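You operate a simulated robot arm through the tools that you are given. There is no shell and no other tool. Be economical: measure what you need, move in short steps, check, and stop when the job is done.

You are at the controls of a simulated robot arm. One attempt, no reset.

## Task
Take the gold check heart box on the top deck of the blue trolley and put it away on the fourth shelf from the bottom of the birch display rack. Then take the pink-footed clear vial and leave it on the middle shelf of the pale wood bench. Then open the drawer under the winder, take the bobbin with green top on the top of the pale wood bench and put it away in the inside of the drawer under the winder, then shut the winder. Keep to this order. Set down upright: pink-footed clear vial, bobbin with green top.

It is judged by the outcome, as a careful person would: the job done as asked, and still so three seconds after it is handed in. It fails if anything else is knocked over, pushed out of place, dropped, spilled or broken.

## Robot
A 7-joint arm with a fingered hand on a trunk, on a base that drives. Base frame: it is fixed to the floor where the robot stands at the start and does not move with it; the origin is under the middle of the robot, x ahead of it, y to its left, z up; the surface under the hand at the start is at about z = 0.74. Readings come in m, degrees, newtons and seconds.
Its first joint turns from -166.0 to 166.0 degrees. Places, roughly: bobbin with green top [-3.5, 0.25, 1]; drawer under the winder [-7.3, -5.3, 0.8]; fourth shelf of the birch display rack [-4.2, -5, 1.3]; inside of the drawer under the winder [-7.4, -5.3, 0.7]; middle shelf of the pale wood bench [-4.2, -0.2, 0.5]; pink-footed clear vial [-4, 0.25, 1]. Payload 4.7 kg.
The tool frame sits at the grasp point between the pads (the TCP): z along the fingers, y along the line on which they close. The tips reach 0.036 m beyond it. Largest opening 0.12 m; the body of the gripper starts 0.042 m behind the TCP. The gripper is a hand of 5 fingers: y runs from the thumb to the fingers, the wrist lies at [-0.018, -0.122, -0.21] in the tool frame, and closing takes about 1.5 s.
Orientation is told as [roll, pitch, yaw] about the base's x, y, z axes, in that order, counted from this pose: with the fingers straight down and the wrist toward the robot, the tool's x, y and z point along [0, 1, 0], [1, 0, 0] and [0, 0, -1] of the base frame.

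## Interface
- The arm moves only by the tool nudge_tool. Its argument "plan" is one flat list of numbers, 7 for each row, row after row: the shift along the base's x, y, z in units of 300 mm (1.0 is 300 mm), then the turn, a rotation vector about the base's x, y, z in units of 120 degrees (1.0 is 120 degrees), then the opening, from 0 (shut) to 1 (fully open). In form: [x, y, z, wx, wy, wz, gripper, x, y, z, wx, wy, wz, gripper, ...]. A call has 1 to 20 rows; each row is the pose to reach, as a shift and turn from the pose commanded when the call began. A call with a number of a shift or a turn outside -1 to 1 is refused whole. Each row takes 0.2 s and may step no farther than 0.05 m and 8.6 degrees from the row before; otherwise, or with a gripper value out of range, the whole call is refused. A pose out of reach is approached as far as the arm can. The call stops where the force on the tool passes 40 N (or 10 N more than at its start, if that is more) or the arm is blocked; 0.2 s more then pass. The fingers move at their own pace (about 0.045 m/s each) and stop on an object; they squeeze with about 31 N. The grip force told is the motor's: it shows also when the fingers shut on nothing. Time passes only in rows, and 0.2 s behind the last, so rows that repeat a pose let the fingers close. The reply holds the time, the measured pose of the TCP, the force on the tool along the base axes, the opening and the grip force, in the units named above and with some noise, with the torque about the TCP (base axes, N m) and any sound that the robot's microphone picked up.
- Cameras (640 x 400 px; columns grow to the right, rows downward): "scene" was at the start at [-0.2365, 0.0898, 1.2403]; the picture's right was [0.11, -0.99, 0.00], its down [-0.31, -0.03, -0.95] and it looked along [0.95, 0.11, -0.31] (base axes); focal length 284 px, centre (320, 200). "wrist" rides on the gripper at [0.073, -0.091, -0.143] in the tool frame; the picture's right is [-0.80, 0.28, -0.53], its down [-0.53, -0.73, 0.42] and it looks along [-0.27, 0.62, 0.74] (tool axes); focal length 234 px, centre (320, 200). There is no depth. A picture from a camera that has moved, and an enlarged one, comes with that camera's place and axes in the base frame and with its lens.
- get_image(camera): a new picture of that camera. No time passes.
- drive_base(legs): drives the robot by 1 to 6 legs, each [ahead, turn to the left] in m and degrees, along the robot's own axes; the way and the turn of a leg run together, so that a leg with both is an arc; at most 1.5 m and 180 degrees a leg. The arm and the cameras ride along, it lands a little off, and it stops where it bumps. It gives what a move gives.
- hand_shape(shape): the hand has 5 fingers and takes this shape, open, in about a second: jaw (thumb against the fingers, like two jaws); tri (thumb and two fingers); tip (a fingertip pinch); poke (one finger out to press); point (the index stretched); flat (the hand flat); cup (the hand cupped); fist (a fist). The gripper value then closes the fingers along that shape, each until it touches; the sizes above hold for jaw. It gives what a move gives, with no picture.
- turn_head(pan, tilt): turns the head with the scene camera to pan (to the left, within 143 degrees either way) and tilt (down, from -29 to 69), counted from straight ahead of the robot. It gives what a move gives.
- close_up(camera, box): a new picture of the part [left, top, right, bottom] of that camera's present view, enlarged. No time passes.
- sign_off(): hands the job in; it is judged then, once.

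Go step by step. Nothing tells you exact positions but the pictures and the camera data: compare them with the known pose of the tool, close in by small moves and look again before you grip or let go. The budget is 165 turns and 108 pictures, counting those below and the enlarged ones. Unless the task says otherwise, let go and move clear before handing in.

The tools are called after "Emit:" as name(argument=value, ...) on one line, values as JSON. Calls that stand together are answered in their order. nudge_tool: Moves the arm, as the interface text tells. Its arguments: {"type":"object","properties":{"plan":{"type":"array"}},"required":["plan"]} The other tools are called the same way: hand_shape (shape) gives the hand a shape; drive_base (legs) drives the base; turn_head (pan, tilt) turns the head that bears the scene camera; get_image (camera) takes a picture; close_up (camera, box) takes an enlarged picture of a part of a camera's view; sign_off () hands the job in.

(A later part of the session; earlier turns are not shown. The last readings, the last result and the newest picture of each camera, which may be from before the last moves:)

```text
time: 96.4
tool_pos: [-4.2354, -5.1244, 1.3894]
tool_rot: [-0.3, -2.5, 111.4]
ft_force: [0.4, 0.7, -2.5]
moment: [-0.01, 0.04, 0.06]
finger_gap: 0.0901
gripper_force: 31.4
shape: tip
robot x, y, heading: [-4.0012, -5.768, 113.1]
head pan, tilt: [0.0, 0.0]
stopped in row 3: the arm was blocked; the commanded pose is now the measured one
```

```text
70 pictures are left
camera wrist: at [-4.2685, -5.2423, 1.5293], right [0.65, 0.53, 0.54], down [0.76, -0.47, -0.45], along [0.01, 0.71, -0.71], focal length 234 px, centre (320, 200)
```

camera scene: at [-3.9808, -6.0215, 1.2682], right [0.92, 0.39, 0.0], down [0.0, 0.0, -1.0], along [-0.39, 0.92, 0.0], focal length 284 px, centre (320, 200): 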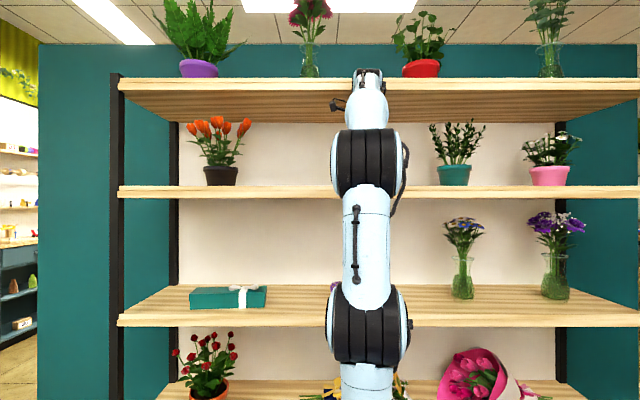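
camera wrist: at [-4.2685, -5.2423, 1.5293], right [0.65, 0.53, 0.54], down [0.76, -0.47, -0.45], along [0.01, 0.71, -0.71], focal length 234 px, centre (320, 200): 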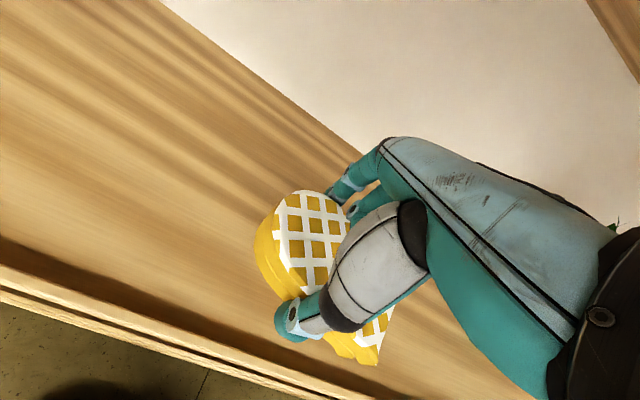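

The arm was blocked. I'll see whether the forearm is touching the shelf above.

Emit:
close_up(camera="scene", box=[270, 40, 470, 165])

```text
3.20 times, centred on (370, 102) of scene
camera zoom: at [-3.9767, -6.0293, 1.2675], right [0.92, 0.39, 0.0], down [-0.01, 0.01, -1.0], along [-0.39, 0.92, 0.01], focal length 908 px, centre (160, 512)
```

zoom: 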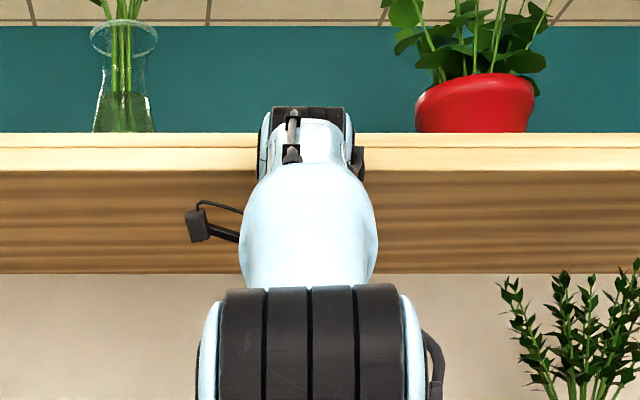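

The wrist joint is touching the front of the shelf above. The tip is already about 2.5 cm inside the edge, so I'll back off 1 cm and lower from there.

Emit:
nudge_tool(plan=[0.013, -0.031, 0, 0, 0, 0, 0.3, 0.013, -0.031, -0.03, 0, 0, 0, 0.3, 0.013, -0.031, -0.055, 0, 0, 0, 0.3, 0.013, -0.031, -0.075, 0, 0, 0, 0.3, 0.013, -0.031, -0.075, 0, 0, 0, 0.3])

Emit:
get_image(camera="wrist")

```text
time: 97.6
tool_pos: [-4.241, -5.1139, 1.3502]
tool_rot: [-0.1, -0.6, 111.7]
ft_force: [-0.3, 0.1, -1.5]
moment: [-0.01, 0.05, 0.02]
finger_gap: 0.0895
gripper_force: 30.9
shape: tip
robot x, y, heading: [-4.0045, -5.7562, 113.0]
head pan, tilt: [0.0, 0.0]
```

```text
68 pictures are left
camera wrist: at [-4.2765, -5.2263, 1.4927], right [0.65, 0.55, 0.53], down [0.76, -0.48, -0.43], along [0.02, 0.68, -0.73], focal length 234 px, centre (320, 200)
```

wrist: 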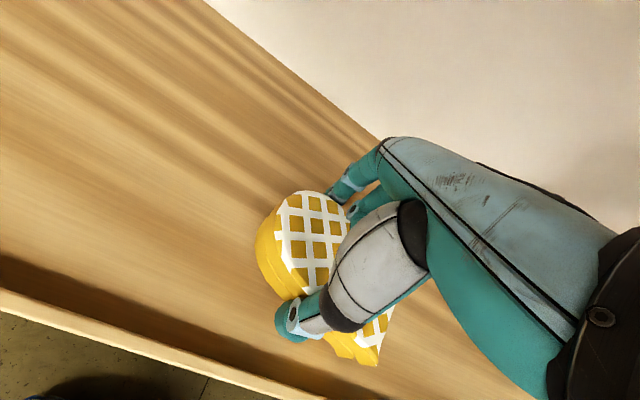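

It's deeper now, about 9 cm in, with no contact yet. I'll lower in tiny steps until the shelf takes the weight.

Emit:
nudge_tool(plan=[0, 0, -0.012, 0, 0, 0, 0.3, 0, 0, -0.024, 0, 0, 0, 0.3, 0, 0, -0.024, 0, 0, 0, 0.3])

```text
time: 98.4
tool_pos: [-4.2406, -5.1149, 1.3435]
tool_rot: [-0.1, -0.6, 111.6]
ft_force: [-1.5, 0.9, 1.9]
moment: [-0.03, -0.19, 0.05]
finger_gap: 0.0894
gripper_force: 31.0
shape: tip
robot x, y, heading: [-4.0056, -5.7612, 113.3]
head pan, tilt: [0.0, 0.0]
```

Emit:
nudge_tool(plan=[0, 0, -0.01, 0, 0, 0, 0.3, 0, 0, -0.01, 0, 0, 0, 0.3])

Emit:
get_image(camera="wrist")

```text
time: 99.0
tool_pos: [-4.24, -5.1158, 1.3411]
tool_rot: [-0.1, -0.8, 111.6]
ft_force: [-1.8, 1.8, 9.3]
moment: [-0.38, -0.32, 0.02]
finger_gap: 0.0889
gripper_force: 30.6
shape: tip
robot x, y, heading: [-4.0022, -5.7609, 113.3]
head pan, tilt: [0.0, 0.0]
```

```text
67 pictures are left
camera wrist: at [-4.2754, -5.2279, 1.4836], right [0.65, 0.55, 0.53], down [0.76, -0.48, -0.43], along [0.02, 0.69, -0.73], focal length 234 px, centre (320, 200)
```

wrist: 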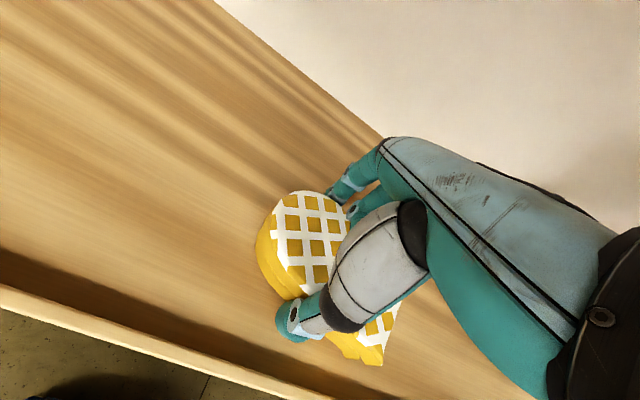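

The shelf is bearing the box. I'll open fully. Then, because the wrist can't rise under the upper shelf, I'll slide the hand sideways off the lobe and back out.

Emit:
nudge_tool(plan=[0, 0, 0, 0, 0, 0, 0.85, 0, 0, 0, 0, 0, 0, 1, 0, 0, 0.006, 0, 0, 0, 1, 0, 0, 0.01, 0, 0, 0, 1, 0, 0, 0.01, 0, 0, 0, 1])

Emit:
get_image(camera="wrist")

```text
time: 100.2
tool_pos: [-4.2421, -5.1139, 1.3433]
tool_rot: [-0.2, -0.7, 111.6]
ft_force: [0.0, -0.6, 0.3]
moment: [-0.01, 0.02, 0.02]
finger_gap: 0.1197
gripper_force: 0.2
shape: tip
robot x, y, heading: [-4.002, -5.7595, 113.1]
head pan, tilt: [0.0, 0.0]
```

```text
66 pictures are left
camera wrist: at [-4.2756, -5.2277, 1.4862], right [0.65, 0.55, 0.53], down [0.76, -0.48, -0.43], along [0.02, 0.68, -0.73], focal length 234 px, centre (320, 200)
```

wrist: 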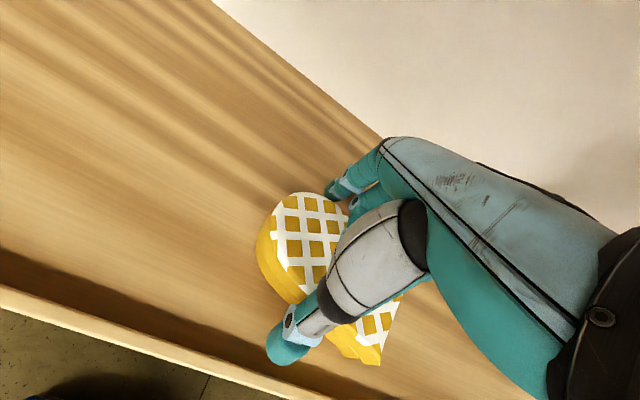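

Emit:
nudge_tool(plan=[-0.04, -0.016, 0, 0, 0, 0, 1, -0.08, -0.032, 0, 0, 0, 0, 1, -0.12, -0.048, 0, 0, 0, 0, 1, -0.16, -0.064, 0, 0, 0, 0, 1])

Emit:
get_image(camera="wrist")

```text
time: 101.2
tool_pos: [-4.2875, -5.1331, 1.3434]
tool_rot: [-0.1, -0.7, 111.6]
ft_force: [0.0, -0.4, -0.9]
moment: [-0.01, 0.02, 0.01]
finger_gap: 0.1195
gripper_force: 0.1
shape: tip
robot x, y, heading: [-4.0026, -5.7634, 113.1]
head pan, tilt: [0.0, 0.0]
```

```text
65 pictures are left
camera wrist: at [-4.323, -5.2456, 1.4864], right [0.65, 0.55, 0.53], down [0.76, -0.48, -0.43], along [0.02, 0.68, -0.73], focal length 234 px, centre (320, 200)
```

wrist: 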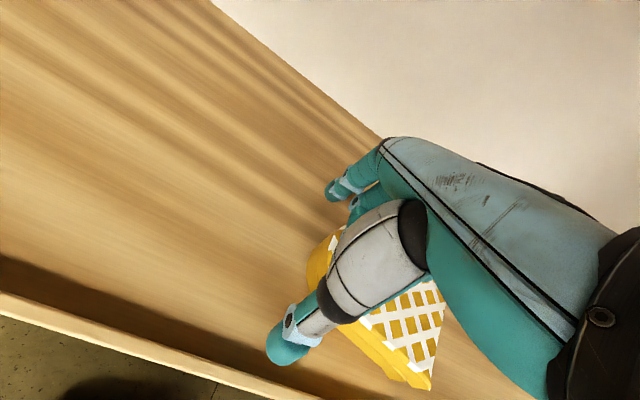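

Emit:
nudge_tool(plan=[-0.08, -0.032, 0, 0, 0, 0, 1, -0.16, -0.064, 0, 0, 0, 0, 1, -0.24, -0.096, 0, 0, 0, 0, 1, -0.29, -0.116, 0, 0, 0, 0, 1, -0.253, -0.209, 0, 0, 0, 0, 1, -0.216, -0.302, 0.0, 0, 0, 0, 1, -0.179, -0.395, 0, 0, 0, 0, 1, -0.142, -0.488, 0, 0, 0, 0, 1, -0.105, -0.581, 0, 0, 0, 0, 1])

Emit:
get_image(camera="wrist")

Emit:
get_image(camera="scene")

```text
time: 102.8
tool_pos: [-4.348, -5.2385, 1.3433]
tool_rot: [-0.3, -1.1, 111.3]
ft_force: [-13.5, 34.2, 11.6]
moment: [0.8, 0.34, -0.13]
finger_gap: 0.0622
gripper_force: 0.0
shape: tip
robot x, y, heading: [-4.0058, -5.7622, 113.0]
head pan, tilt: [0.0, 0.0]
stopped in row 8: the force on the tool passed its limit at 42 N (the readings are from after the stop); the commanded pose is now the measured one
```

```text
64 pictures are left
camera wrist: at [-4.3827, -5.3523, 1.4847], right [0.65, 0.54, 0.53], down [0.76, -0.48, -0.44], along [0.02, 0.69, -0.72], focal length 234 px, centre (320, 200)
```

wrist: 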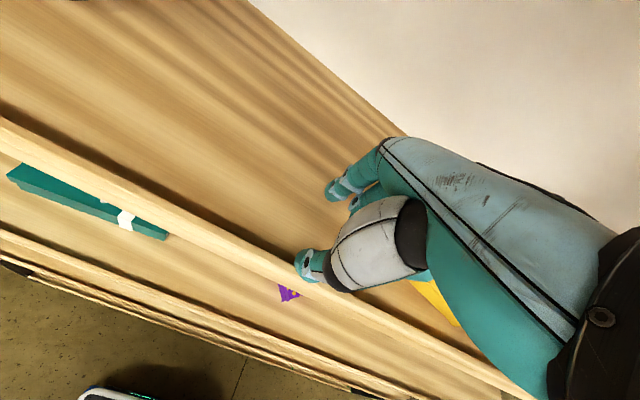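

```text
63 pictures are left
camera scene: at [-3.9847, -6.0125, 1.2696], right [0.92, 0.39, 0.0], down [0.0, 0.0, -1.0], along [-0.39, 0.92, 0.0], focal length 284 px, centre (320, 200)
```

scene: 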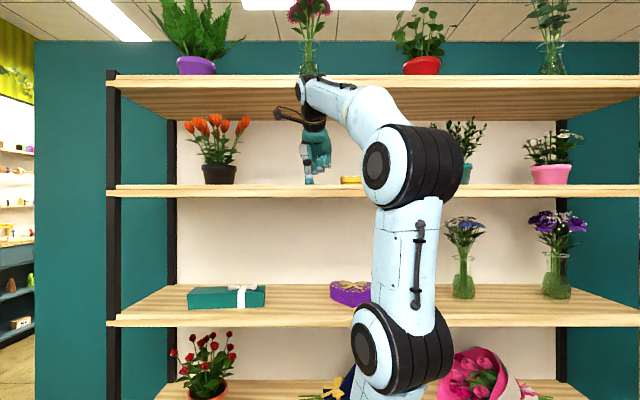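

The thumb caught a low raised lip at the shelf's front edge; the box stays behind it, undisturbed. I'll ease forward, rise 4 cm, then back out.

Emit:
nudge_tool(plan=[-0.02, 0.05, 0, 0, 0, 0, 1, -0.02, 0.05, 0.06, 0, 0, 0, 1, -0.02, 0.05, 0.13, 0, 0, 0, 1, -0.02, 0.05, 0.18, 0, 0, 0, 1])

Emit:
get_image(camera="wrist")

```text
time: 103.8
tool_pos: [-4.353, -5.2287, 1.3966]
tool_rot: [-0.1, -0.7, 111.4]
ft_force: [-0.3, -0.3, 0.1]
moment: [0.01, 0.0, 0.0]
finger_gap: 0.1199
gripper_force: 0.0
shape: tip
robot x, y, heading: [-4.0063, -5.76, 112.9]
head pan, tilt: [0.0, 0.0]
```

```text
62 pictures are left
camera wrist: at [-4.3872, -5.3417, 1.5397], right [0.65, 0.55, 0.53], down [0.76, -0.48, -0.43], along [0.02, 0.69, -0.73], focal length 234 px, centre (320, 200)
```

wrist: 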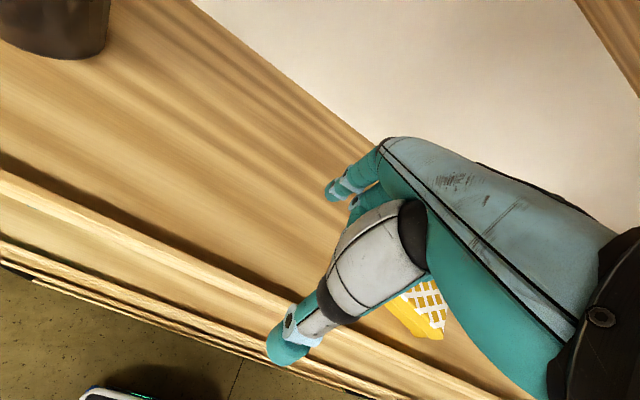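

Free of the lip. I'll back the base out and check the box.

Emit:
drive_base(legs=[[-0.45, 0]])

Emit:
get_image(camera="scene")

```text
time: 106.5
tool_pos: [-4.1722, -5.648, 1.3967]
tool_rot: [-0.2, -0.7, 111.5]
ft_force: [0.8, 0.1, 0.1]
moment: [0.0, -0.03, 0.0]
finger_gap: 0.1197
gripper_force: 0.1
shape: tip
robot x, y, heading: [-3.8266, -6.1799, 113.2]
head pan, tilt: [0.0, 0.0]
```

```text
61 pictures are left
camera scene: at [-3.8057, -6.4349, 1.2692], right [0.92, 0.39, 0.0], down [0.0, 0.0, -1.0], along [-0.39, 0.92, 0.0], focal length 284 px, centre (320, 200)
```

scene: 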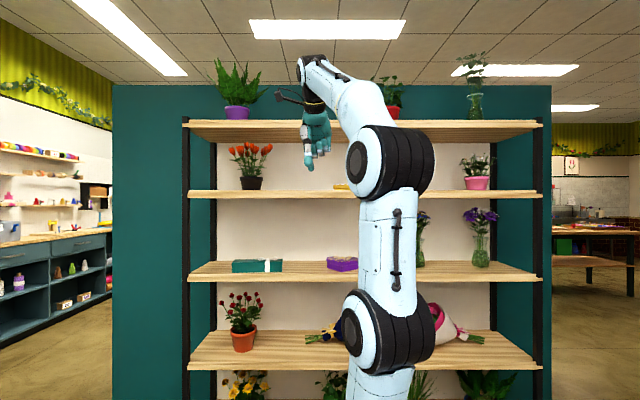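

The heart box sits on the fourth shelf behind the lip. Next is the pale bench: I'll tuck the arm and retrace my route through the gap.

Emit:
nudge_tool(plan=[0.073, -0.112, -0.05, 0, 0, 0, 1, 0.146, -0.224, -0.1, 0, 0, 0, 1, 0.219, -0.336, -0.16, 0, 0, 0, 1, 0.292, -0.448, -0.24, 0, 0, 0, 1, 0.363, -0.56, -0.32, 0, 0, 0, 1])

Emit:
drive_base(legs=[[0, -81], [1.28, 0], [0, 56.4], [1.05, 0], [1.05, 0], [0, -52]])

```text
time: 107.7
tool_pos: [-4.0639, -5.816, 1.3003]
tool_rot: [-0.3, -0.8, 111.5]
ft_force: [-1.3, 0.5, -0.4]
moment: [-0.01, -0.09, -0.03]
finger_gap: 0.1197
gripper_force: 0.1
shape: tip
robot x, y, heading: [-3.8276, -6.1819, 113.3]
head pan, tilt: [0.0, 0.0]
```

```text
time: 132.5
tool_pos: [-2.4642, -3.048, 1.302]
tool_rot: [-0.3, -0.8, 37.0]
ft_force: [-0.5, -0.3, 0.7]
moment: [-0.03, 0.06, 0.02]
finger_gap: 0.1197
gripper_force: 0.2
shape: tip
robot x, y, heading: [-2.7535, -3.376, 38.5]
head pan, tilt: [0.0, 0.0]
```

Emit:
drive_base(legs=[[0, -3.3], [1.2, 0], [1.187, 0], [0, 59.1], [1.0, 0], [0.9, 0]])

Emit:
drive_base(legs=[[0, 107]])

Emit:
turn_head(pan=-25, tilt=12)

Emit:
get_image(camera="scene")

```text
time: 156.6
tool_pos: [-1.0245, 0.3211, 1.3013]
tool_rot: [-0.2, -0.7, 93.0]
ft_force: [0.1, 0.2, 0.2]
moment: [0.02, 0.01, -0.01]
finger_gap: 0.1197
gripper_force: 0.1
shape: tip
robot x, y, heading: [-0.9133, -0.0983, 95.0]
head pan, tilt: [0.0, 0.0]
```

```text
time: 161.5
tool_pos: [-1.2857, -0.328, 1.3024]
tool_rot: [-0.2, -0.7, -160.0]
ft_force: [0.4, -0.2, 0.7]
moment: [-0.02, 0.02, -0.02]
finger_gap: 0.1202
gripper_force: 0.0
shape: tip
robot x, y, heading: [-0.9118, -0.0995, -158.5]
head pan, tilt: [0.0, 0.0]
```

```text
time: 162.4
tool_pos: [-1.2845, -0.3281, 1.3021]
tool_rot: [-0.2, -0.9, -160.1]
ft_force: [-0.5, -0.3, -0.8]
moment: [0.0, 0.01, 0.0]
finger_gap: 0.12
gripper_force: 0.0
shape: tip
robot x, y, heading: [-0.9134, -0.1037, -158.5]
head pan, tilt: [-25.0, 12.0]
```

```text
60 pictures are left
camera scene: at [-0.6703, -0.0497, 1.25], right [0.06, 1.0, 0.0], down [0.21, -0.01, -0.98], along [-0.98, 0.06, -0.21], focal length 284 px, centre (320, 200)
```

scene: 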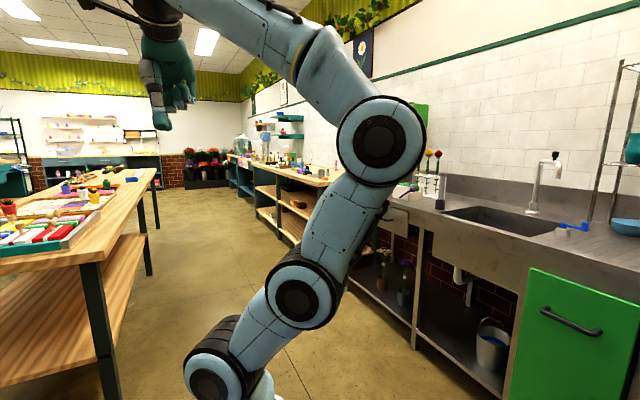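

The bench is ahead on the right, past the steel counter, and the table edge is close on my left. I'll shift right as I go, then stop short of the bench and look.

Emit:
drive_base(legs=[[0, -12], [1.3, 0], [0, 12], [0.7, 0]])

Emit:
turn_head(pan=-50, tilt=18)

Emit:
get_image(camera="scene")

```text
time: 173.9
tool_pos: [-3.2419, -0.7634, 1.3025]
tool_rot: [-0.2, -0.8, -161.4]
ft_force: [-0.8, 0.2, 0.6]
moment: [0.02, -0.01, 0.01]
finger_gap: 0.1197
gripper_force: 0.1
shape: tip
robot x, y, heading: [-2.8688, -0.5434, -159.9]
head pan, tilt: [-25.0, 12.0]
```

```text
time: 174.8
tool_pos: [-3.2425, -0.7636, 1.3032]
tool_rot: [-0.2, -0.9, -161.2]
ft_force: [-0.1, -0.2, 0.4]
moment: [-0.01, 0.02, 0.02]
finger_gap: 0.1196
gripper_force: 0.1
shape: tip
robot x, y, heading: [-2.865, -0.54, -159.7]
head pan, tilt: [-50.0, 18.0]
```

```text
59 pictures are left
camera scene: at [-2.6089, -0.4587, 1.2402], right [0.5, 0.87, 0.0], down [0.27, -0.15, -0.95], along [-0.83, 0.47, -0.31], focal length 284 px, centre (320, 200)
```

scene: 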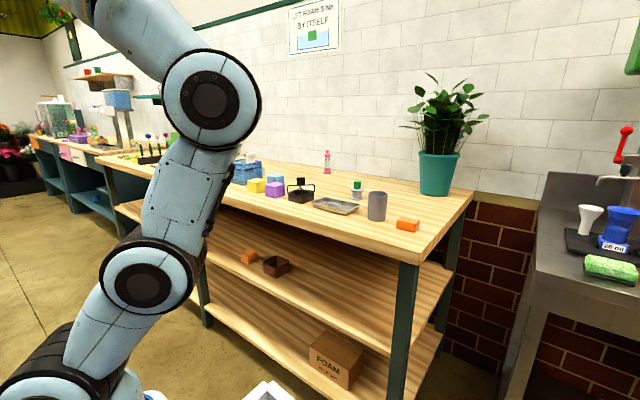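

The bench is right in front, with small items on its top. I'll zoom in to find the vial and the bobbin.

Emit:
close_up(camera="scene", box=[220, 130, 440, 260])

```text
2.91 times, centred on (330, 195) of scene
camera zoom: at [-2.6089, -0.4587, 1.2402], right [0.5, 0.87, 0.0], down [0.27, -0.15, -0.95], along [-0.83, 0.47, -0.31], focal length 826 px, centre (291, 214)
```

zoom: 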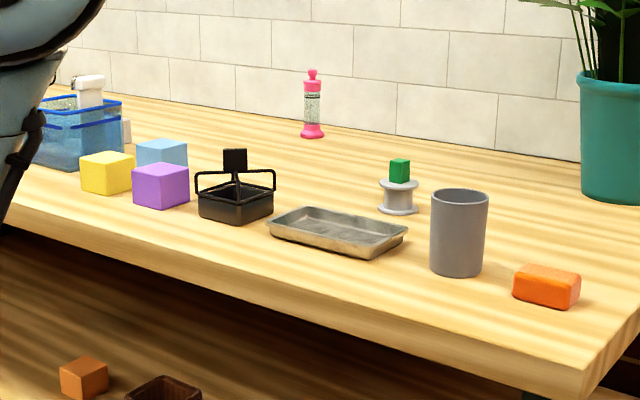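

I've found both. The vial, with pink foot and cap, is at the back of the bench near (−3.96, 0.35). The bobbin with the green block on top is near (−3.47, 0.2). The bench top is at z≈0.89. The vial is about 0.59 m deep, so I'll pull up alongside the bench and reach sideways.

Emit:
drive_base(legs=[[0, -22], [0.62, 0], [0, 21]])

Emit:
turn_head(pan=-80, tilt=25)

Emit:
get_image(camera="scene")

```text
time: 179.3
tool_pos: [-3.8855, -0.5787, 1.3019]
tool_rot: [-0.3, -0.7, 175.5]
ft_force: [0.1, -0.6, 0.7]
moment: [-0.01, 0.01, -0.01]
finger_gap: 0.1202
gripper_force: 0.0
shape: tip
robot x, y, heading: [-3.4544, -0.5263, 176.8]
head pan, tilt: [-50.0, 18.0]
stopped in leg 2: the robot was blocked; the commanded pose is now the measured one
```

```text
time: 180.2
tool_pos: [-3.8849, -0.5779, 1.3022]
tool_rot: [-0.4, -0.8, 175.5]
ft_force: [0.4, 0.9, 0.5]
moment: [0.02, -0.03, 0.0]
finger_gap: 0.12
gripper_force: 0.1
shape: tip
robot x, y, heading: [-3.4528, -0.5262, 177.3]
head pan, tilt: [-80.0, 25.0]
```

```text
57 pictures are left
camera scene: at [-3.1381, -0.5315, 1.2289], right [0.99, 0.12, 0.0], down [0.05, -0.42, -0.91], along [-0.11, 0.9, -0.42], focal length 284 px, centre (320, 200)
```

scene: 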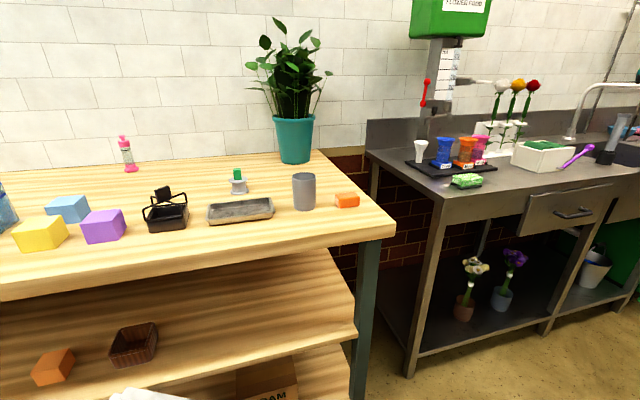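

The base corner touched the bench, so I'll straighten up parallel to it and go forward a bit. The arm will reach the vial sideways with the hand tilted forward, which extends its reach.

Emit:
drive_base(legs=[[-0.05, 0], [0, 23], [0.22, 0]])

Emit:
hand_shape(shape="tri")

```text
time: 183.6
tool_pos: [-3.9847, -0.8167, 1.3018]
tool_rot: [-0.3, -0.9, -161.8]
ft_force: [0.7, 0.0, 0.0]
moment: [0.05, -0.01, 0.01]
finger_gap: 0.1198
gripper_force: 0.0
shape: tip
robot x, y, heading: [-3.6056, -0.6032, -160.4]
head pan, tilt: [-80.0, 25.0]
```

```text
time: 184.5
tool_pos: [-3.9852, -0.818, 1.3015]
tool_rot: [-0.3, -0.8, -161.8]
ft_force: [0.0, 1.0, -0.6]
moment: [0.02, 0.0, 0.01]
finger_gap: 0.1198
gripper_force: 0.0
shape: tri
robot x, y, heading: [-3.6076, -0.6015, -159.9]
head pan, tilt: [-80.0, 25.0]
```

I'm parallel to the bench, about 0.41 m off its edge and level with the vial. I'll swing the arm round to the bench side in stages, turning the hand so the thumb ends up on the left.

Emit:
nudge_tool(plan=[-0.03, 0.12, 0, 0, 0, -0.07, 1, -0.06, 0.24, 0, 0, 0, -0.14, 1, -0.09, 0.36, 0, 0, 0, -0.21, 1, -0.12, 0.48, 0, 0, 0, -0.28, 1, -0.15, 0.6, 0, 0, 0, -0.35, 1, -0.17, 0.72, 0, 0, 0, -0.42, 1, -0.19, 0.84, 0, 0, 0, -0.49, 1, -0.2, 0.96, 0, 0, 0, -0.56, 1])

Emit:
nudge_tool(plan=[0.02, 0.12, 0, 0, 0, -0.07, 1, 0.04, 0.24, 0, 0, 0, -0.14, 1, 0.07, 0.36, 0, 0, 0, -0.21, 1, 0.1, 0.48, 0, 0, 0, -0.28, 1, 0.14, 0.58, 0, 0, 0, -0.35, 1, 0.18, 0.68, 0, 0, 0, -0.42, 1, 0.22, 0.78, 0, 0, 0, -0.49, 1, 0.26, 0.86, 0, 0, 0, -0.56, 1])

Emit:
nudge_tool(plan=[0.12, 0.08, 0, 0, 0, -0.07, 1, 0.24, 0.16, 0, 0, 0, -0.14, 1, 0.36, 0.24, 0, 0, 0, -0.21, 1, 0.48, 0.32, 0, 0, 0, -0.28, 1, 0.6, 0.4, 0, 0, 0, -0.355, 1])

```text
time: 186.3
tool_pos: [-4.0432, -0.5283, 1.3023]
tool_rot: [-0.3, -0.8, 131.0]
ft_force: [1.3, 0.2, 1.0]
moment: [0.02, 0.04, -0.03]
finger_gap: 0.1197
gripper_force: 0.0
shape: tri
robot x, y, heading: [-3.6076, -0.5997, -160.4]
head pan, tilt: [-80.0, 25.0]
```

```text
time: 188.1
tool_pos: [-3.9662, -0.2706, 1.3012]
tool_rot: [-0.3, -1.0, 63.7]
ft_force: [0.6, -0.3, 0.3]
moment: [0.02, 0.01, -0.02]
finger_gap: 0.1198
gripper_force: 0.0
shape: tri
robot x, y, heading: [-3.603, -0.6018, -160.3]
head pan, tilt: [-80.0, 25.0]
```

```text
refused: row 5 steps farther than a row can; nothing moved
```

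Emit:
nudge_tool(plan=[0.06, 0.06, 0, 0, 0, -0.06, 1, 0.12, 0.12, 0, 0, 0, -0.12, 1, 0.18, 0.18, 0, 0, 0, -0.18, 1, 0.24, 0.24, 0, 0, 0, -0.24, 1, 0.3, 0.3, 0, 0, 0, -0.3, 1, 0.36, 0.36, 0, 0, 0, -0.356, 1])

Emit:
nudge_tool(plan=[0, 0, 0, 0.058, 0.0225, 0, 1, 0, 0, 0, 0.117, 0.045, 0, 1, 0, 0, 0, 0.175, 0.0675, 0, 1, 0, 0, 0, 0.233, 0.09, 0, 1, 0, 0, 0, 0.292, 0.1125, 0, 1, 0, 0, 0, 0.35, 0.135, 0, 1, 0, 0, 0, 0.408, 0.1575, 0, 1, 0, 0, 0, 0.4665, 0.18, 0, 1])

Emit:
get_image(camera="scene")

Emit:
get_image(camera="wrist")

```text
time: 189.5
tool_pos: [-3.8581, -0.1632, 1.2991]
tool_rot: [-0.3, -1.0, 21.0]
ft_force: [0.1, -1.1, 0.8]
moment: [-0.01, 0.03, 0.04]
finger_gap: 0.1198
gripper_force: 0.0
shape: tri
robot x, y, heading: [-3.6068, -0.5984, -160.5]
head pan, tilt: [-80.0, 25.0]
```

```text
time: 191.3
tool_pos: [-3.8594, -0.1631, 1.3009]
tool_rot: [59.7, -0.3, 20.4]
ft_force: [-0.2, 0.0, 0.1]
moment: [0.0, -0.01, 0.02]
finger_gap: 0.1201
gripper_force: 0.1
shape: tri
robot x, y, heading: [-3.6082, -0.5998, -160.3]
head pan, tilt: [-80.0, 25.0]
```

```text
56 pictures are left
camera scene: at [-3.3138, -0.4854, 1.2289], right [0.87, 0.5, 0.0], down [0.21, -0.37, -0.91], along [-0.45, 0.79, -0.42], focal length 284 px, centre (320, 200)
```

scene: 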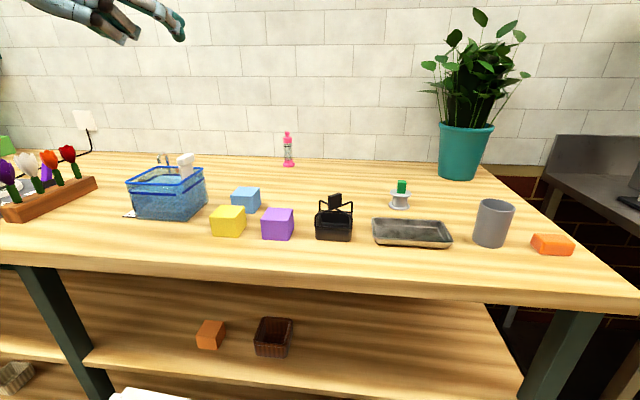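

```text
55 pictures are left
camera wrist: at [-3.9156, -0.277, 1.4362], right [0.56, -0.71, -0.43], down [-0.72, -0.16, -0.68], along [0.41, 0.69, -0.6], focal length 234 px, centre (320, 200)
```

wrist: 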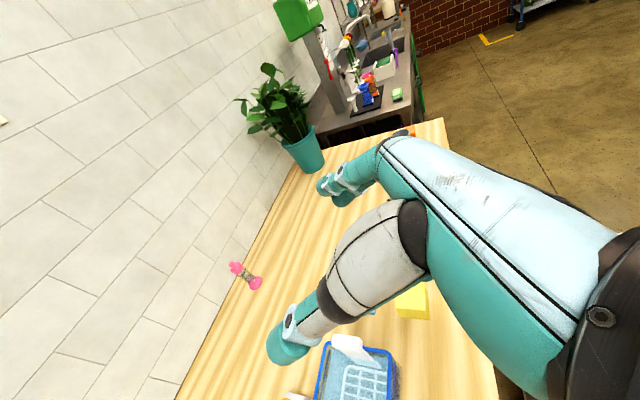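

The hand is now tilted well, with a clear view. The vial's foot is at (−3.945, 0.37), with about 8 cm free behind it. I'll go in above the basket to a pre-grasp point 12 cm short of it.

Emit:
nudge_tool(plan=[-0.02, 0.15, 0, 0, 0, 0, 1, -0.04, 0.3, -0.03, 0, 0, 0, 1, -0.06, 0.45, -0.06, 0, 0, 0, 1, -0.08, 0.6, -0.09, 0, 0, 0, 1, -0.1, 0.75, -0.12, 0, 0, 0, 1, -0.12, 0.9, -0.15, 0, 0, 0, 1])

Emit:
nudge_tool(plan=[-0.005, 0.09, -0.1, 0, 0, 0, 1, -0.01, 0.18, -0.2, 0, 0, 0, 1, -0.02, 0.27, -0.3, 0, 0, 0, 1, -0.025, 0.36, -0.4, 0, 0, 0, 1, -0.03, 0.45, -0.5, 0, 0, 0, 0.8, -0.04, 0.55, -0.6, 0, 0, 0, 0.7, -0.043, 0.553, -0.7, 0, 0, 0, 0.7, -0.043, 0.553, -0.75, 0, 0, 0, 0.7])

Emit:
get_image(camera="scene")

Emit:
get_image(camera="wrist")

```text
time: 192.7
tool_pos: [-3.8971, 0.107, 1.2562]
tool_rot: [59.8, -0.4, 20.3]
ft_force: [-0.1, -1.3, 1.5]
moment: [-0.08, -0.04, 0.0]
finger_gap: 0.1198
gripper_force: 0.1
shape: tri
robot x, y, heading: [-3.6028, -0.6008, -160.3]
head pan, tilt: [-80.0, 25.0]
```

```text
time: 194.5
tool_pos: [-3.9075, 0.2724, 1.0289]
tool_rot: [59.8, -0.4, 20.4]
ft_force: [0.5, -0.2, 0.2]
moment: [0.01, 0.03, 0.0]
finger_gap: 0.0842
gripper_force: 0.1
shape: tri
robot x, y, heading: [-3.6044, -0.5995, -160.1]
head pan, tilt: [-80.0, 25.0]
```

```text
54 pictures are left
camera scene: at [-3.3138, -0.4853, 1.2289], right [0.87, 0.5, 0.0], down [0.21, -0.37, -0.91], along [-0.45, 0.79, -0.42], focal length 284 px, centre (320, 200)
```

scene: 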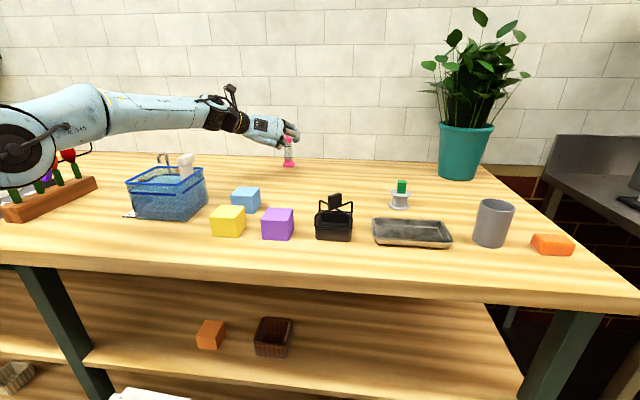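

```text
53 pictures are left
camera wrist: at [-3.9644, 0.1585, 1.1653], right [0.56, -0.71, -0.43], down [-0.72, -0.16, -0.68], along [0.41, 0.69, -0.6], focal length 234 px, centre (320, 200)
```

wrist: 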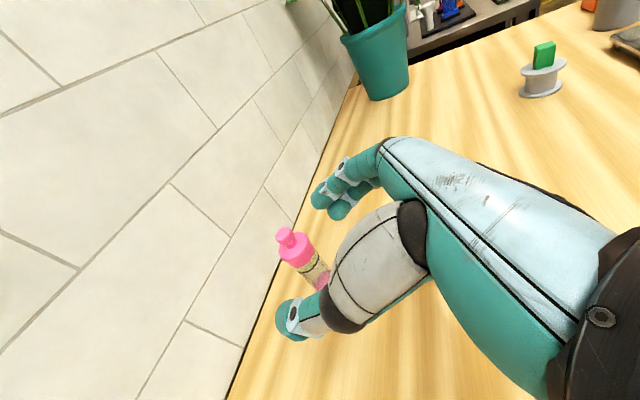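

The fingers are coming into position in front of the vial. The elbow looks close to the tulip rack on the left, so I'll check the clearance there.

Emit:
close_up(camera="scene", box=[0, 60, 320, 260])

```text
2.00 times, centred on (160, 160) of scene
camera zoom: at [-3.3138, -0.4853, 1.2289], right [0.87, 0.5, 0.0], down [0.21, -0.37, -0.91], along [-0.45, 0.79, -0.42], focal length 568 px, centre (640, 280)
```

zoom: 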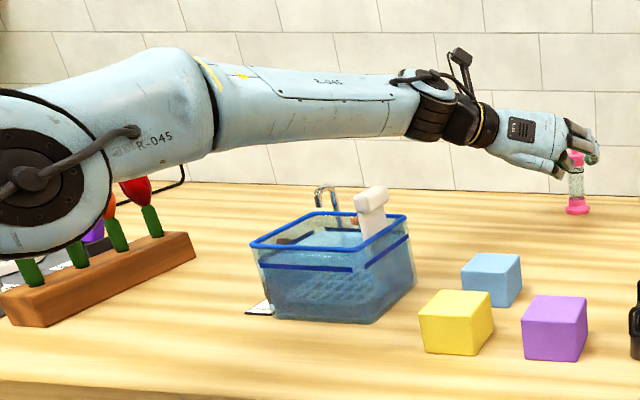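

The elbow hangs low over the tulips in this posture, which is too risky. I'll withdraw along the same path and use a posture with the elbow high: thumb toward me, fingers nearly straight down.

Emit:
nudge_tool(plan=[0, 0, 0.1, 0, 0, 0, 0.7, 0.003, 0, 0.2, 0, 0, 0, 0.8, 0.01, -0.1, 0.3, 0, 0, 0, 1, 0.015, -0.19, 0.4, 0, 0, 0, 1, 0.025, -0.28, 0.5, 0, 0, 0, 1, 0.03, -0.37, 0.6, 0, 0, 0, 1, 0.04, -0.46, 0.7, 0, 0, 0, 1, 0.043, -0.553, 0.79, 0, 0, 0, 1])

Emit:
nudge_tool(plan=[0.02, -0.15, 0.03, 0, 0, 0, 1, 0.04, -0.3, 0.06, 0, 0, 0, 1, 0.06, -0.45, 0.09, 0, 0, 0, 1, 0.08, -0.6, 0.12, 0, 0, 0, 1, 0.1, -0.75, 0.15, 0, 0, 0, 1, 0.12, -0.9, 0.15, 0, 0, 0, 1, 0.12, -0.9, 0.15, -0.058, -0.0225, 0, 1, 0.12, -0.9, 0.15, -0.117, -0.045, 0, 1, 0.12, -0.9, 0.15, -0.175, -0.0675, 0, 1, 0.12, -0.9, 0.15, -0.233, -0.09, 0, 1, 0.12, -0.9, 0.15, -0.292, -0.1125, 0, 1, 0.12, -0.9, 0.15, -0.35, -0.135, 0, 1, 0.12, -0.9, 0.15, -0.408, -0.1575, 0, 1, 0.12, -0.9, 0.15, -0.4665, -0.18, 0, 1])

Emit:
nudge_tool(plan=[0, 0, 0, 0, 0, 0.07, 1, 0, 0, 0, 0, 0, 0.14, 1, 0, 0, 0, 0, 0, 0.21, 1, 0, 0, 0, 0, 0, 0.28, 1, 0, 0, 0, 0, 0, 0.35, 1, 0, 0, 0, 0, 0, 0.42, 1, 0, 0, 0, 0, 0, 0.49, 1, 0, 0, 0, 0, 0, 0.56, 1, 0, 0, 0, 0, 0, 0.63, 1, 0, 0, 0, 0, 0, 0.7, 1, 0, 0, 0, 0, 0, 0.75, 1])

Emit:
drive_base(legs=[[-0.23, 0], [0, -8], [0.35, 0], [0, 16], [-0.1, 0], [0, -8]])

Emit:
get_image(camera="scene")

```text
time: 196.3
tool_pos: [-3.8938, 0.1072, 1.266]
tool_rot: [59.5, -0.3, 20.4]
ft_force: [0.6, 0.4, -1.0]
moment: [0.11, 0.01, 0.04]
finger_gap: 0.1196
gripper_force: 0.0
shape: tri
robot x, y, heading: [-3.6035, -0.6044, -160.6]
head pan, tilt: [-80.0, 25.0]
```

```text
time: 199.3
tool_pos: [-3.8593, -0.1632, 1.3139]
tool_rot: [-0.5, -0.7, 21.0]
ft_force: [1.0, -0.2, 0.3]
moment: [0.0, 0.02, 0.0]
finger_gap: 0.1196
gripper_force: 0.0
shape: tri
robot x, y, heading: [-3.6046, -0.599, -160.6]
head pan, tilt: [-80.0, 25.0]
```

```text
time: 201.7
tool_pos: [-3.8585, -0.1624, 1.3133]
tool_rot: [-0.3, -0.8, 111.2]
ft_force: [0.4, -0.1, 0.2]
moment: [-0.02, -0.03, -0.01]
finger_gap: 0.1199
gripper_force: 0.1
shape: tri
robot x, y, heading: [-3.6075, -0.5972, -160.3]
head pan, tilt: [-80.0, 25.0]
```

```text
time: 208.2
tool_pos: [-3.8853, -0.1056, 1.3131]
tool_rot: [-0.2, -0.8, 110.9]
ft_force: [-0.2, -0.9, -0.2]
moment: [0.01, 0.03, -0.01]
finger_gap: 0.1196
gripper_force: 0.1
shape: tri
robot x, y, heading: [-3.6326, -0.5431, -160.6]
head pan, tilt: [-80.0, 25.0]
```

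```text
51 pictures are left
camera scene: at [-3.3408, -0.4284, 1.2289], right [0.87, 0.49, 0.0], down [0.21, -0.37, -0.91], along [-0.45, 0.79, -0.42], focal length 284 px, centre (320, 200)
```

scene: 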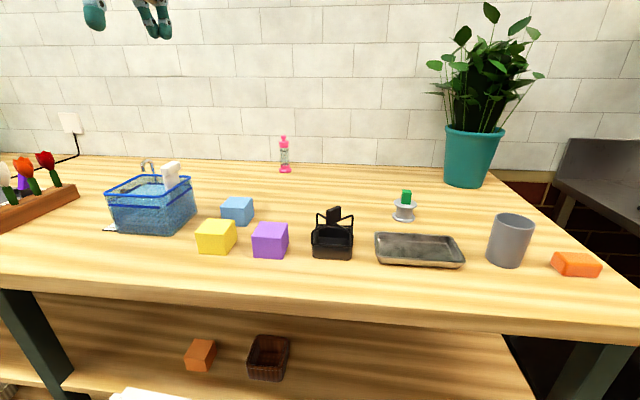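

I'm closer now, 0.35 m off the bench. I'll tilt the fingers 15° forward and bring the hand above the vial, then check the alignment before descending.

Emit:
nudge_tool(plan=[-0.015, 0.13, 0, 0.059, 0.021, 0, 1, -0.03, 0.26, 0, 0.1175, 0.0425, 0, 1, -0.045, 0.39, -0.02, 0.1175, 0.0425, 0, 1, -0.06, 0.52, -0.04, 0.1175, 0.0425, 0, 1, -0.075, 0.65, -0.06, 0.1175, 0.0425, 0, 1, -0.09, 0.78, -0.08, 0.1175, 0.0425, 0, 1, -0.1, 0.9, -0.1, 0.1175, 0.0425, 0, 1])

Emit:
nudge_tool(plan=[-0.02, 0.12, -0.06, 0, 0, 0, 1, -0.04, 0.24, -0.12, 0, 0, 0, 1, -0.06, 0.36, -0.18, 0, 0, 0, 1, -0.08, 0.48, -0.24, 0, 0, 0, 1, -0.1, 0.6, -0.3, 0, 0, 0, 1, -0.103, 0.68, -0.36, 0, 0, 0, 1])

Emit:
get_image(camera="scene")

Emit:
get_image(camera="wrist")

```text
time: 209.8
tool_pos: [-3.9153, 0.1637, 1.2834]
tool_rot: [-0.7, -16.0, 111.2]
ft_force: [-0.6, -1.1, 0.6]
moment: [0.03, -0.03, 0.0]
finger_gap: 0.1198
gripper_force: 0.1
shape: tri
robot x, y, heading: [-3.6309, -0.5398, -160.4]
head pan, tilt: [-80.0, 25.0]
```

```text
time: 211.2
tool_pos: [-3.9391, 0.2964, 1.188]
tool_rot: [-0.5, -15.9, 111.1]
ft_force: [-0.1, -0.1, -0.2]
moment: [-0.03, 0.02, 0.01]
finger_gap: 0.1199
gripper_force: 0.1
shape: tri
out of reach, approached as far as the arm can: row 3, 4, 5, 6
robot x, y, heading: [-3.6325, -0.5419, -160.3]
head pan, tilt: [-80.0, 25.0]
```

```text
50 pictures are left
camera scene: at [-3.3409, -0.4283, 1.2289], right [0.87, 0.49, 0.0], down [0.21, -0.37, -0.91], along [-0.45, 0.79, -0.42], focal length 284 px, centre (320, 200)
```

scene: 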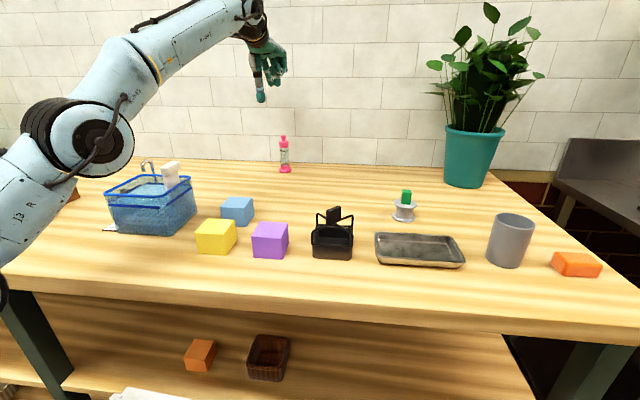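

```text
49 pictures are left
camera wrist: at [-3.9633, 0.1518, 1.3014], right [0.7, 0.4, 0.59], down [0.71, -0.36, -0.6], along [-0.03, 0.84, -0.54], focal length 234 px, centre (320, 200)
```

wrist: 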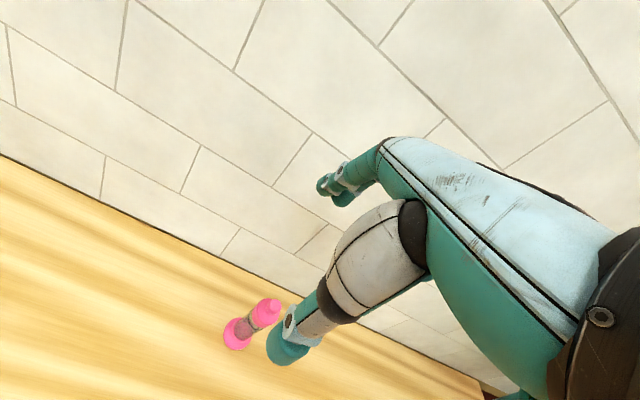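

It's just out of reach at this height but should be reachable lower and with slightly more tilt. I'll pull back a little, tilt to about 23°, and come down in front of and above the vial.

Emit:
nudge_tool(plan=[0, -0.1, -0.1, 0.027, 0.01, 0, 1, 0, -0.1, -0.2, 0.0548, 0.02, 0, 1, 0, -0.09, -0.3, 0.0548, 0.02, 0, 1, 0, -0.08, -0.3, 0.0548, 0.02, 0, 1])

Emit:
get_image(camera="wrist")

Emit:
close_up(camera="scene", box=[0, 20, 400, 270])

```text
time: 212.2
tool_pos: [-3.939, 0.2686, 1.0973]
tool_rot: [-0.8, -22.8, 111.0]
ft_force: [0.6, 0.7, 0.0]
moment: [-0.02, 0.01, -0.02]
finger_gap: 0.1201
gripper_force: 0.0
shape: tri
robot x, y, heading: [-3.6317, -0.545, -160.4]
head pan, tilt: [-80.0, 25.0]
```

```text
48 pictures are left
camera wrist: at [-3.9595, 0.113, 1.1937], right [0.72, 0.33, 0.6], down [0.69, -0.28, -0.67], along [-0.05, 0.9, -0.44], focal length 234 px, centre (320, 200)
```

wrist: 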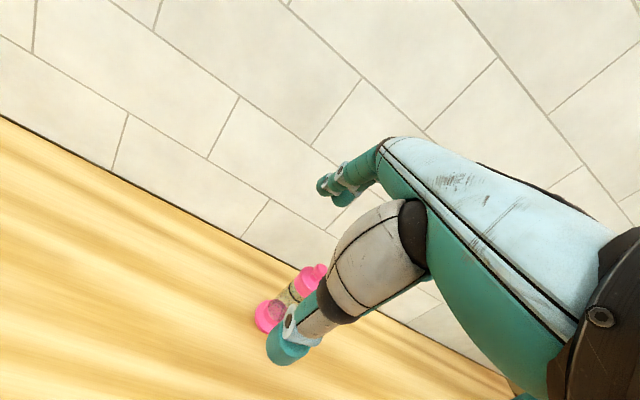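

```text
1.60 times, centred on (200, 145) of scene
camera zoom: at [-3.3409, -0.4283, 1.2289], right [0.87, 0.49, 0.0], down [0.21, -0.37, -0.91], along [-0.45, 0.79, -0.42], focal length 454 px, centre (512, 288)
```

zoom: 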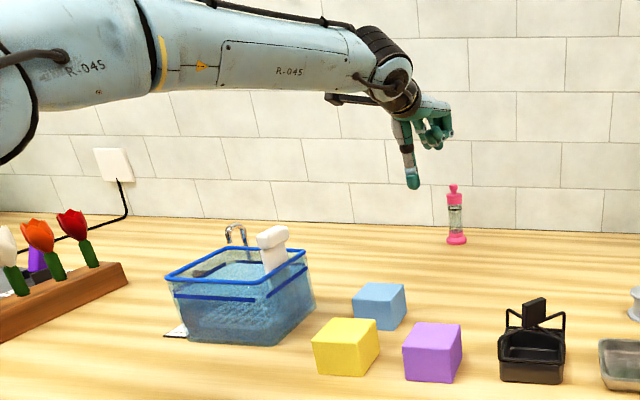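

The elbow is now well above the tulips. I'll move in 9 cm at this height so the fingertips pass over the vial, then check.

Emit:
nudge_tool(plan=[-0.007, 0.1, 0, 0, 0, 0, 1, -0.014, 0.2, -0.01, 0, 0, 0, 1, -0.02, 0.3, -0.02, 0, 0, 0, 1, -0.02, 0.3, -0.02, 0, 0, 0, 1])

Emit:
close_up(camera="scene", box=[200, 70, 360, 190])

Emit:
get_image(camera="wrist")

```text
time: 213.2
tool_pos: [-3.9435, 0.3586, 1.0947]
tool_rot: [-0.8, -22.9, 111.2]
ft_force: [5.8, -21.3, 5.3]
moment: [0.59, 0.13, 0.03]
finger_gap: 0.1154
gripper_force: 0.1
shape: tri
robot x, y, heading: [-3.6331, -0.5458, -160.2]
head pan, tilt: [-80.0, 25.0]
```

```text
3.33 times, centred on (280, 130) of scene
camera zoom: at [-3.3406, -0.4294, 1.2289], right [0.87, 0.49, 0.0], down [0.21, -0.37, -0.91], along [-0.45, 0.79, -0.42], focal length 946 px, centre (453, 433)
```

zoom: 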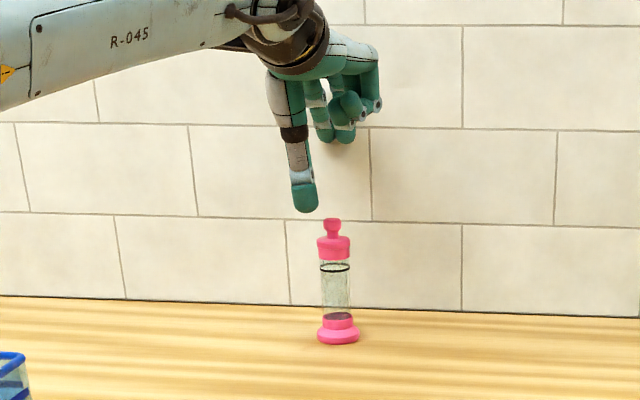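

```text
45 pictures are left
camera wrist: at [-3.9641, 0.2005, 1.1915], right [0.73, 0.33, 0.6], down [0.69, -0.28, -0.67], along [-0.05, 0.9, -0.43], focal length 234 px, centre (320, 200)
```

wrist: 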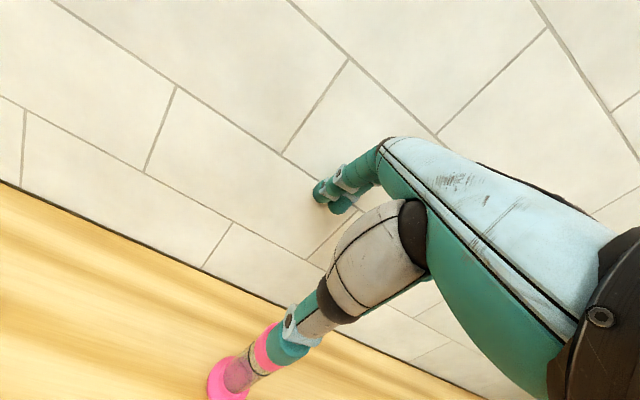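

The fingers met the wall behind the vial. I'll ease back, narrow the opening to 6 cm, and centre over the vial.

Emit:
nudge_tool(plan=[0, -0.08, 0, 0, 0, 0, 0.5, 0, -0.1, 0, 0, 0, 0, 0.5, 0, -0.1, 0, 0, 0, 0, 0.5, 0, -0.1, 0, 0, 0, 0, 0.5, 0, -0.04, 0, 0, 0, 0, 0.5, 0, 0.03, 0, 0, 0, 0, 0.5])

Emit:
close_up(camera="scene", box=[200, 70, 360, 190])

```text
time: 214.6
tool_pos: [-3.9452, 0.3684, 1.093]
tool_rot: [-0.8, -23.0, 111.2]
ft_force: [0.4, -0.4, 1.0]
moment: [0.02, -0.02, 0.04]
finger_gap: 0.0605
gripper_force: 0.2
shape: tri
robot x, y, heading: [-3.6317, -0.5414, -160.2]
head pan, tilt: [-80.0, 25.0]
```

```text
3.33 times, centred on (280, 130) of scene
camera zoom: at [-3.3409, -0.4284, 1.2289], right [0.87, 0.49, 0.0], down [0.21, -0.37, -0.91], along [-0.45, 0.79, -0.42], focal length 946 px, centre (453, 433)
```

zoom: 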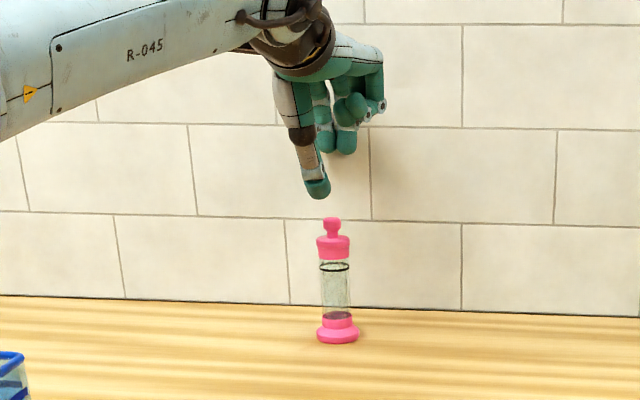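

The fingers line up with the vial, but the 23° tilt would make the thumb strike low. I'll reduce the tilt to about 15° and then descend along the fingers' own direction.

Emit:
nudge_tool(plan=[0.013, -0.04, 0, -0.031, -0.011, 0, 0.5, 0.027, -0.052, -0.04, -0.0627, -0.0227, 0, 0.5, 0.027, -0.052, -0.093, -0.0627, -0.0227, 0, 0.5, 0.027, -0.052, -0.093, -0.0627, -0.0227, 0, 0.5])

Emit:
close_up(camera="scene", box=[220, 80, 340, 180])

Emit:
close_up(camera="wrist", box=[180, 150, 440, 400])

```text
time: 215.6
tool_pos: [-3.9375, 0.3537, 1.0635]
tool_rot: [-0.6, -14.8, 111.1]
ft_force: [-0.1, -0.6, 2.0]
moment: [-0.04, 0.0, -0.01]
finger_gap: 0.0602
gripper_force: 0.0
shape: tri
robot x, y, heading: [-3.6382, -0.5438, -160.2]
head pan, tilt: [-80.0, 25.0]
```

```text
4.00 times, centred on (280, 130) of scene
camera zoom: at [-3.3409, -0.4284, 1.2289], right [0.87, 0.49, 0.0], down [0.21, -0.37, -0.91], along [-0.45, 0.79, -0.42], focal length 1135 px, centre (480, 480)
```

zoom: 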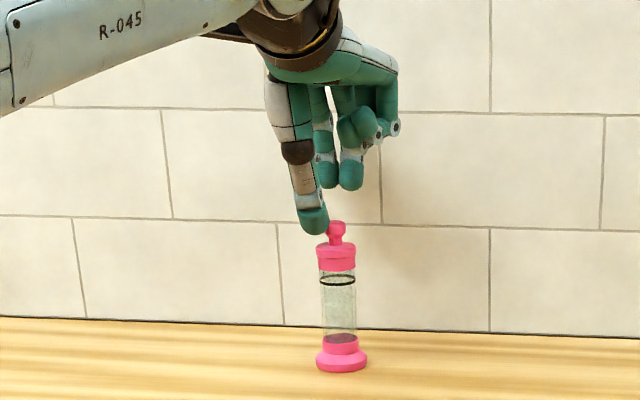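

```text
1.60 times, centred on (310, 275) of wrist
camera zoom: at [-3.9623, 0.2104, 1.1785], right [0.7, 0.41, 0.59], down [0.72, -0.37, -0.59], along [-0.03, 0.83, -0.55], focal length 375 px, centre (336, 80)
```

zoom: 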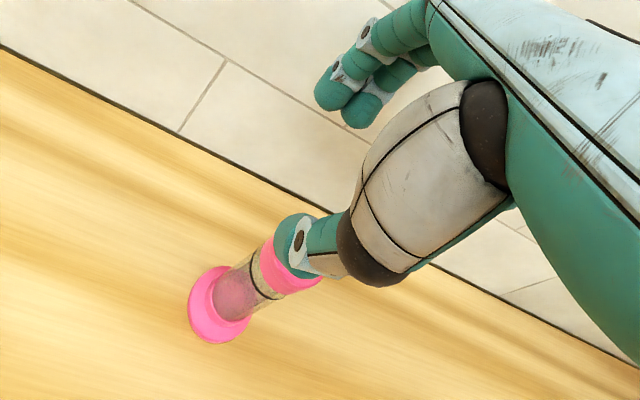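

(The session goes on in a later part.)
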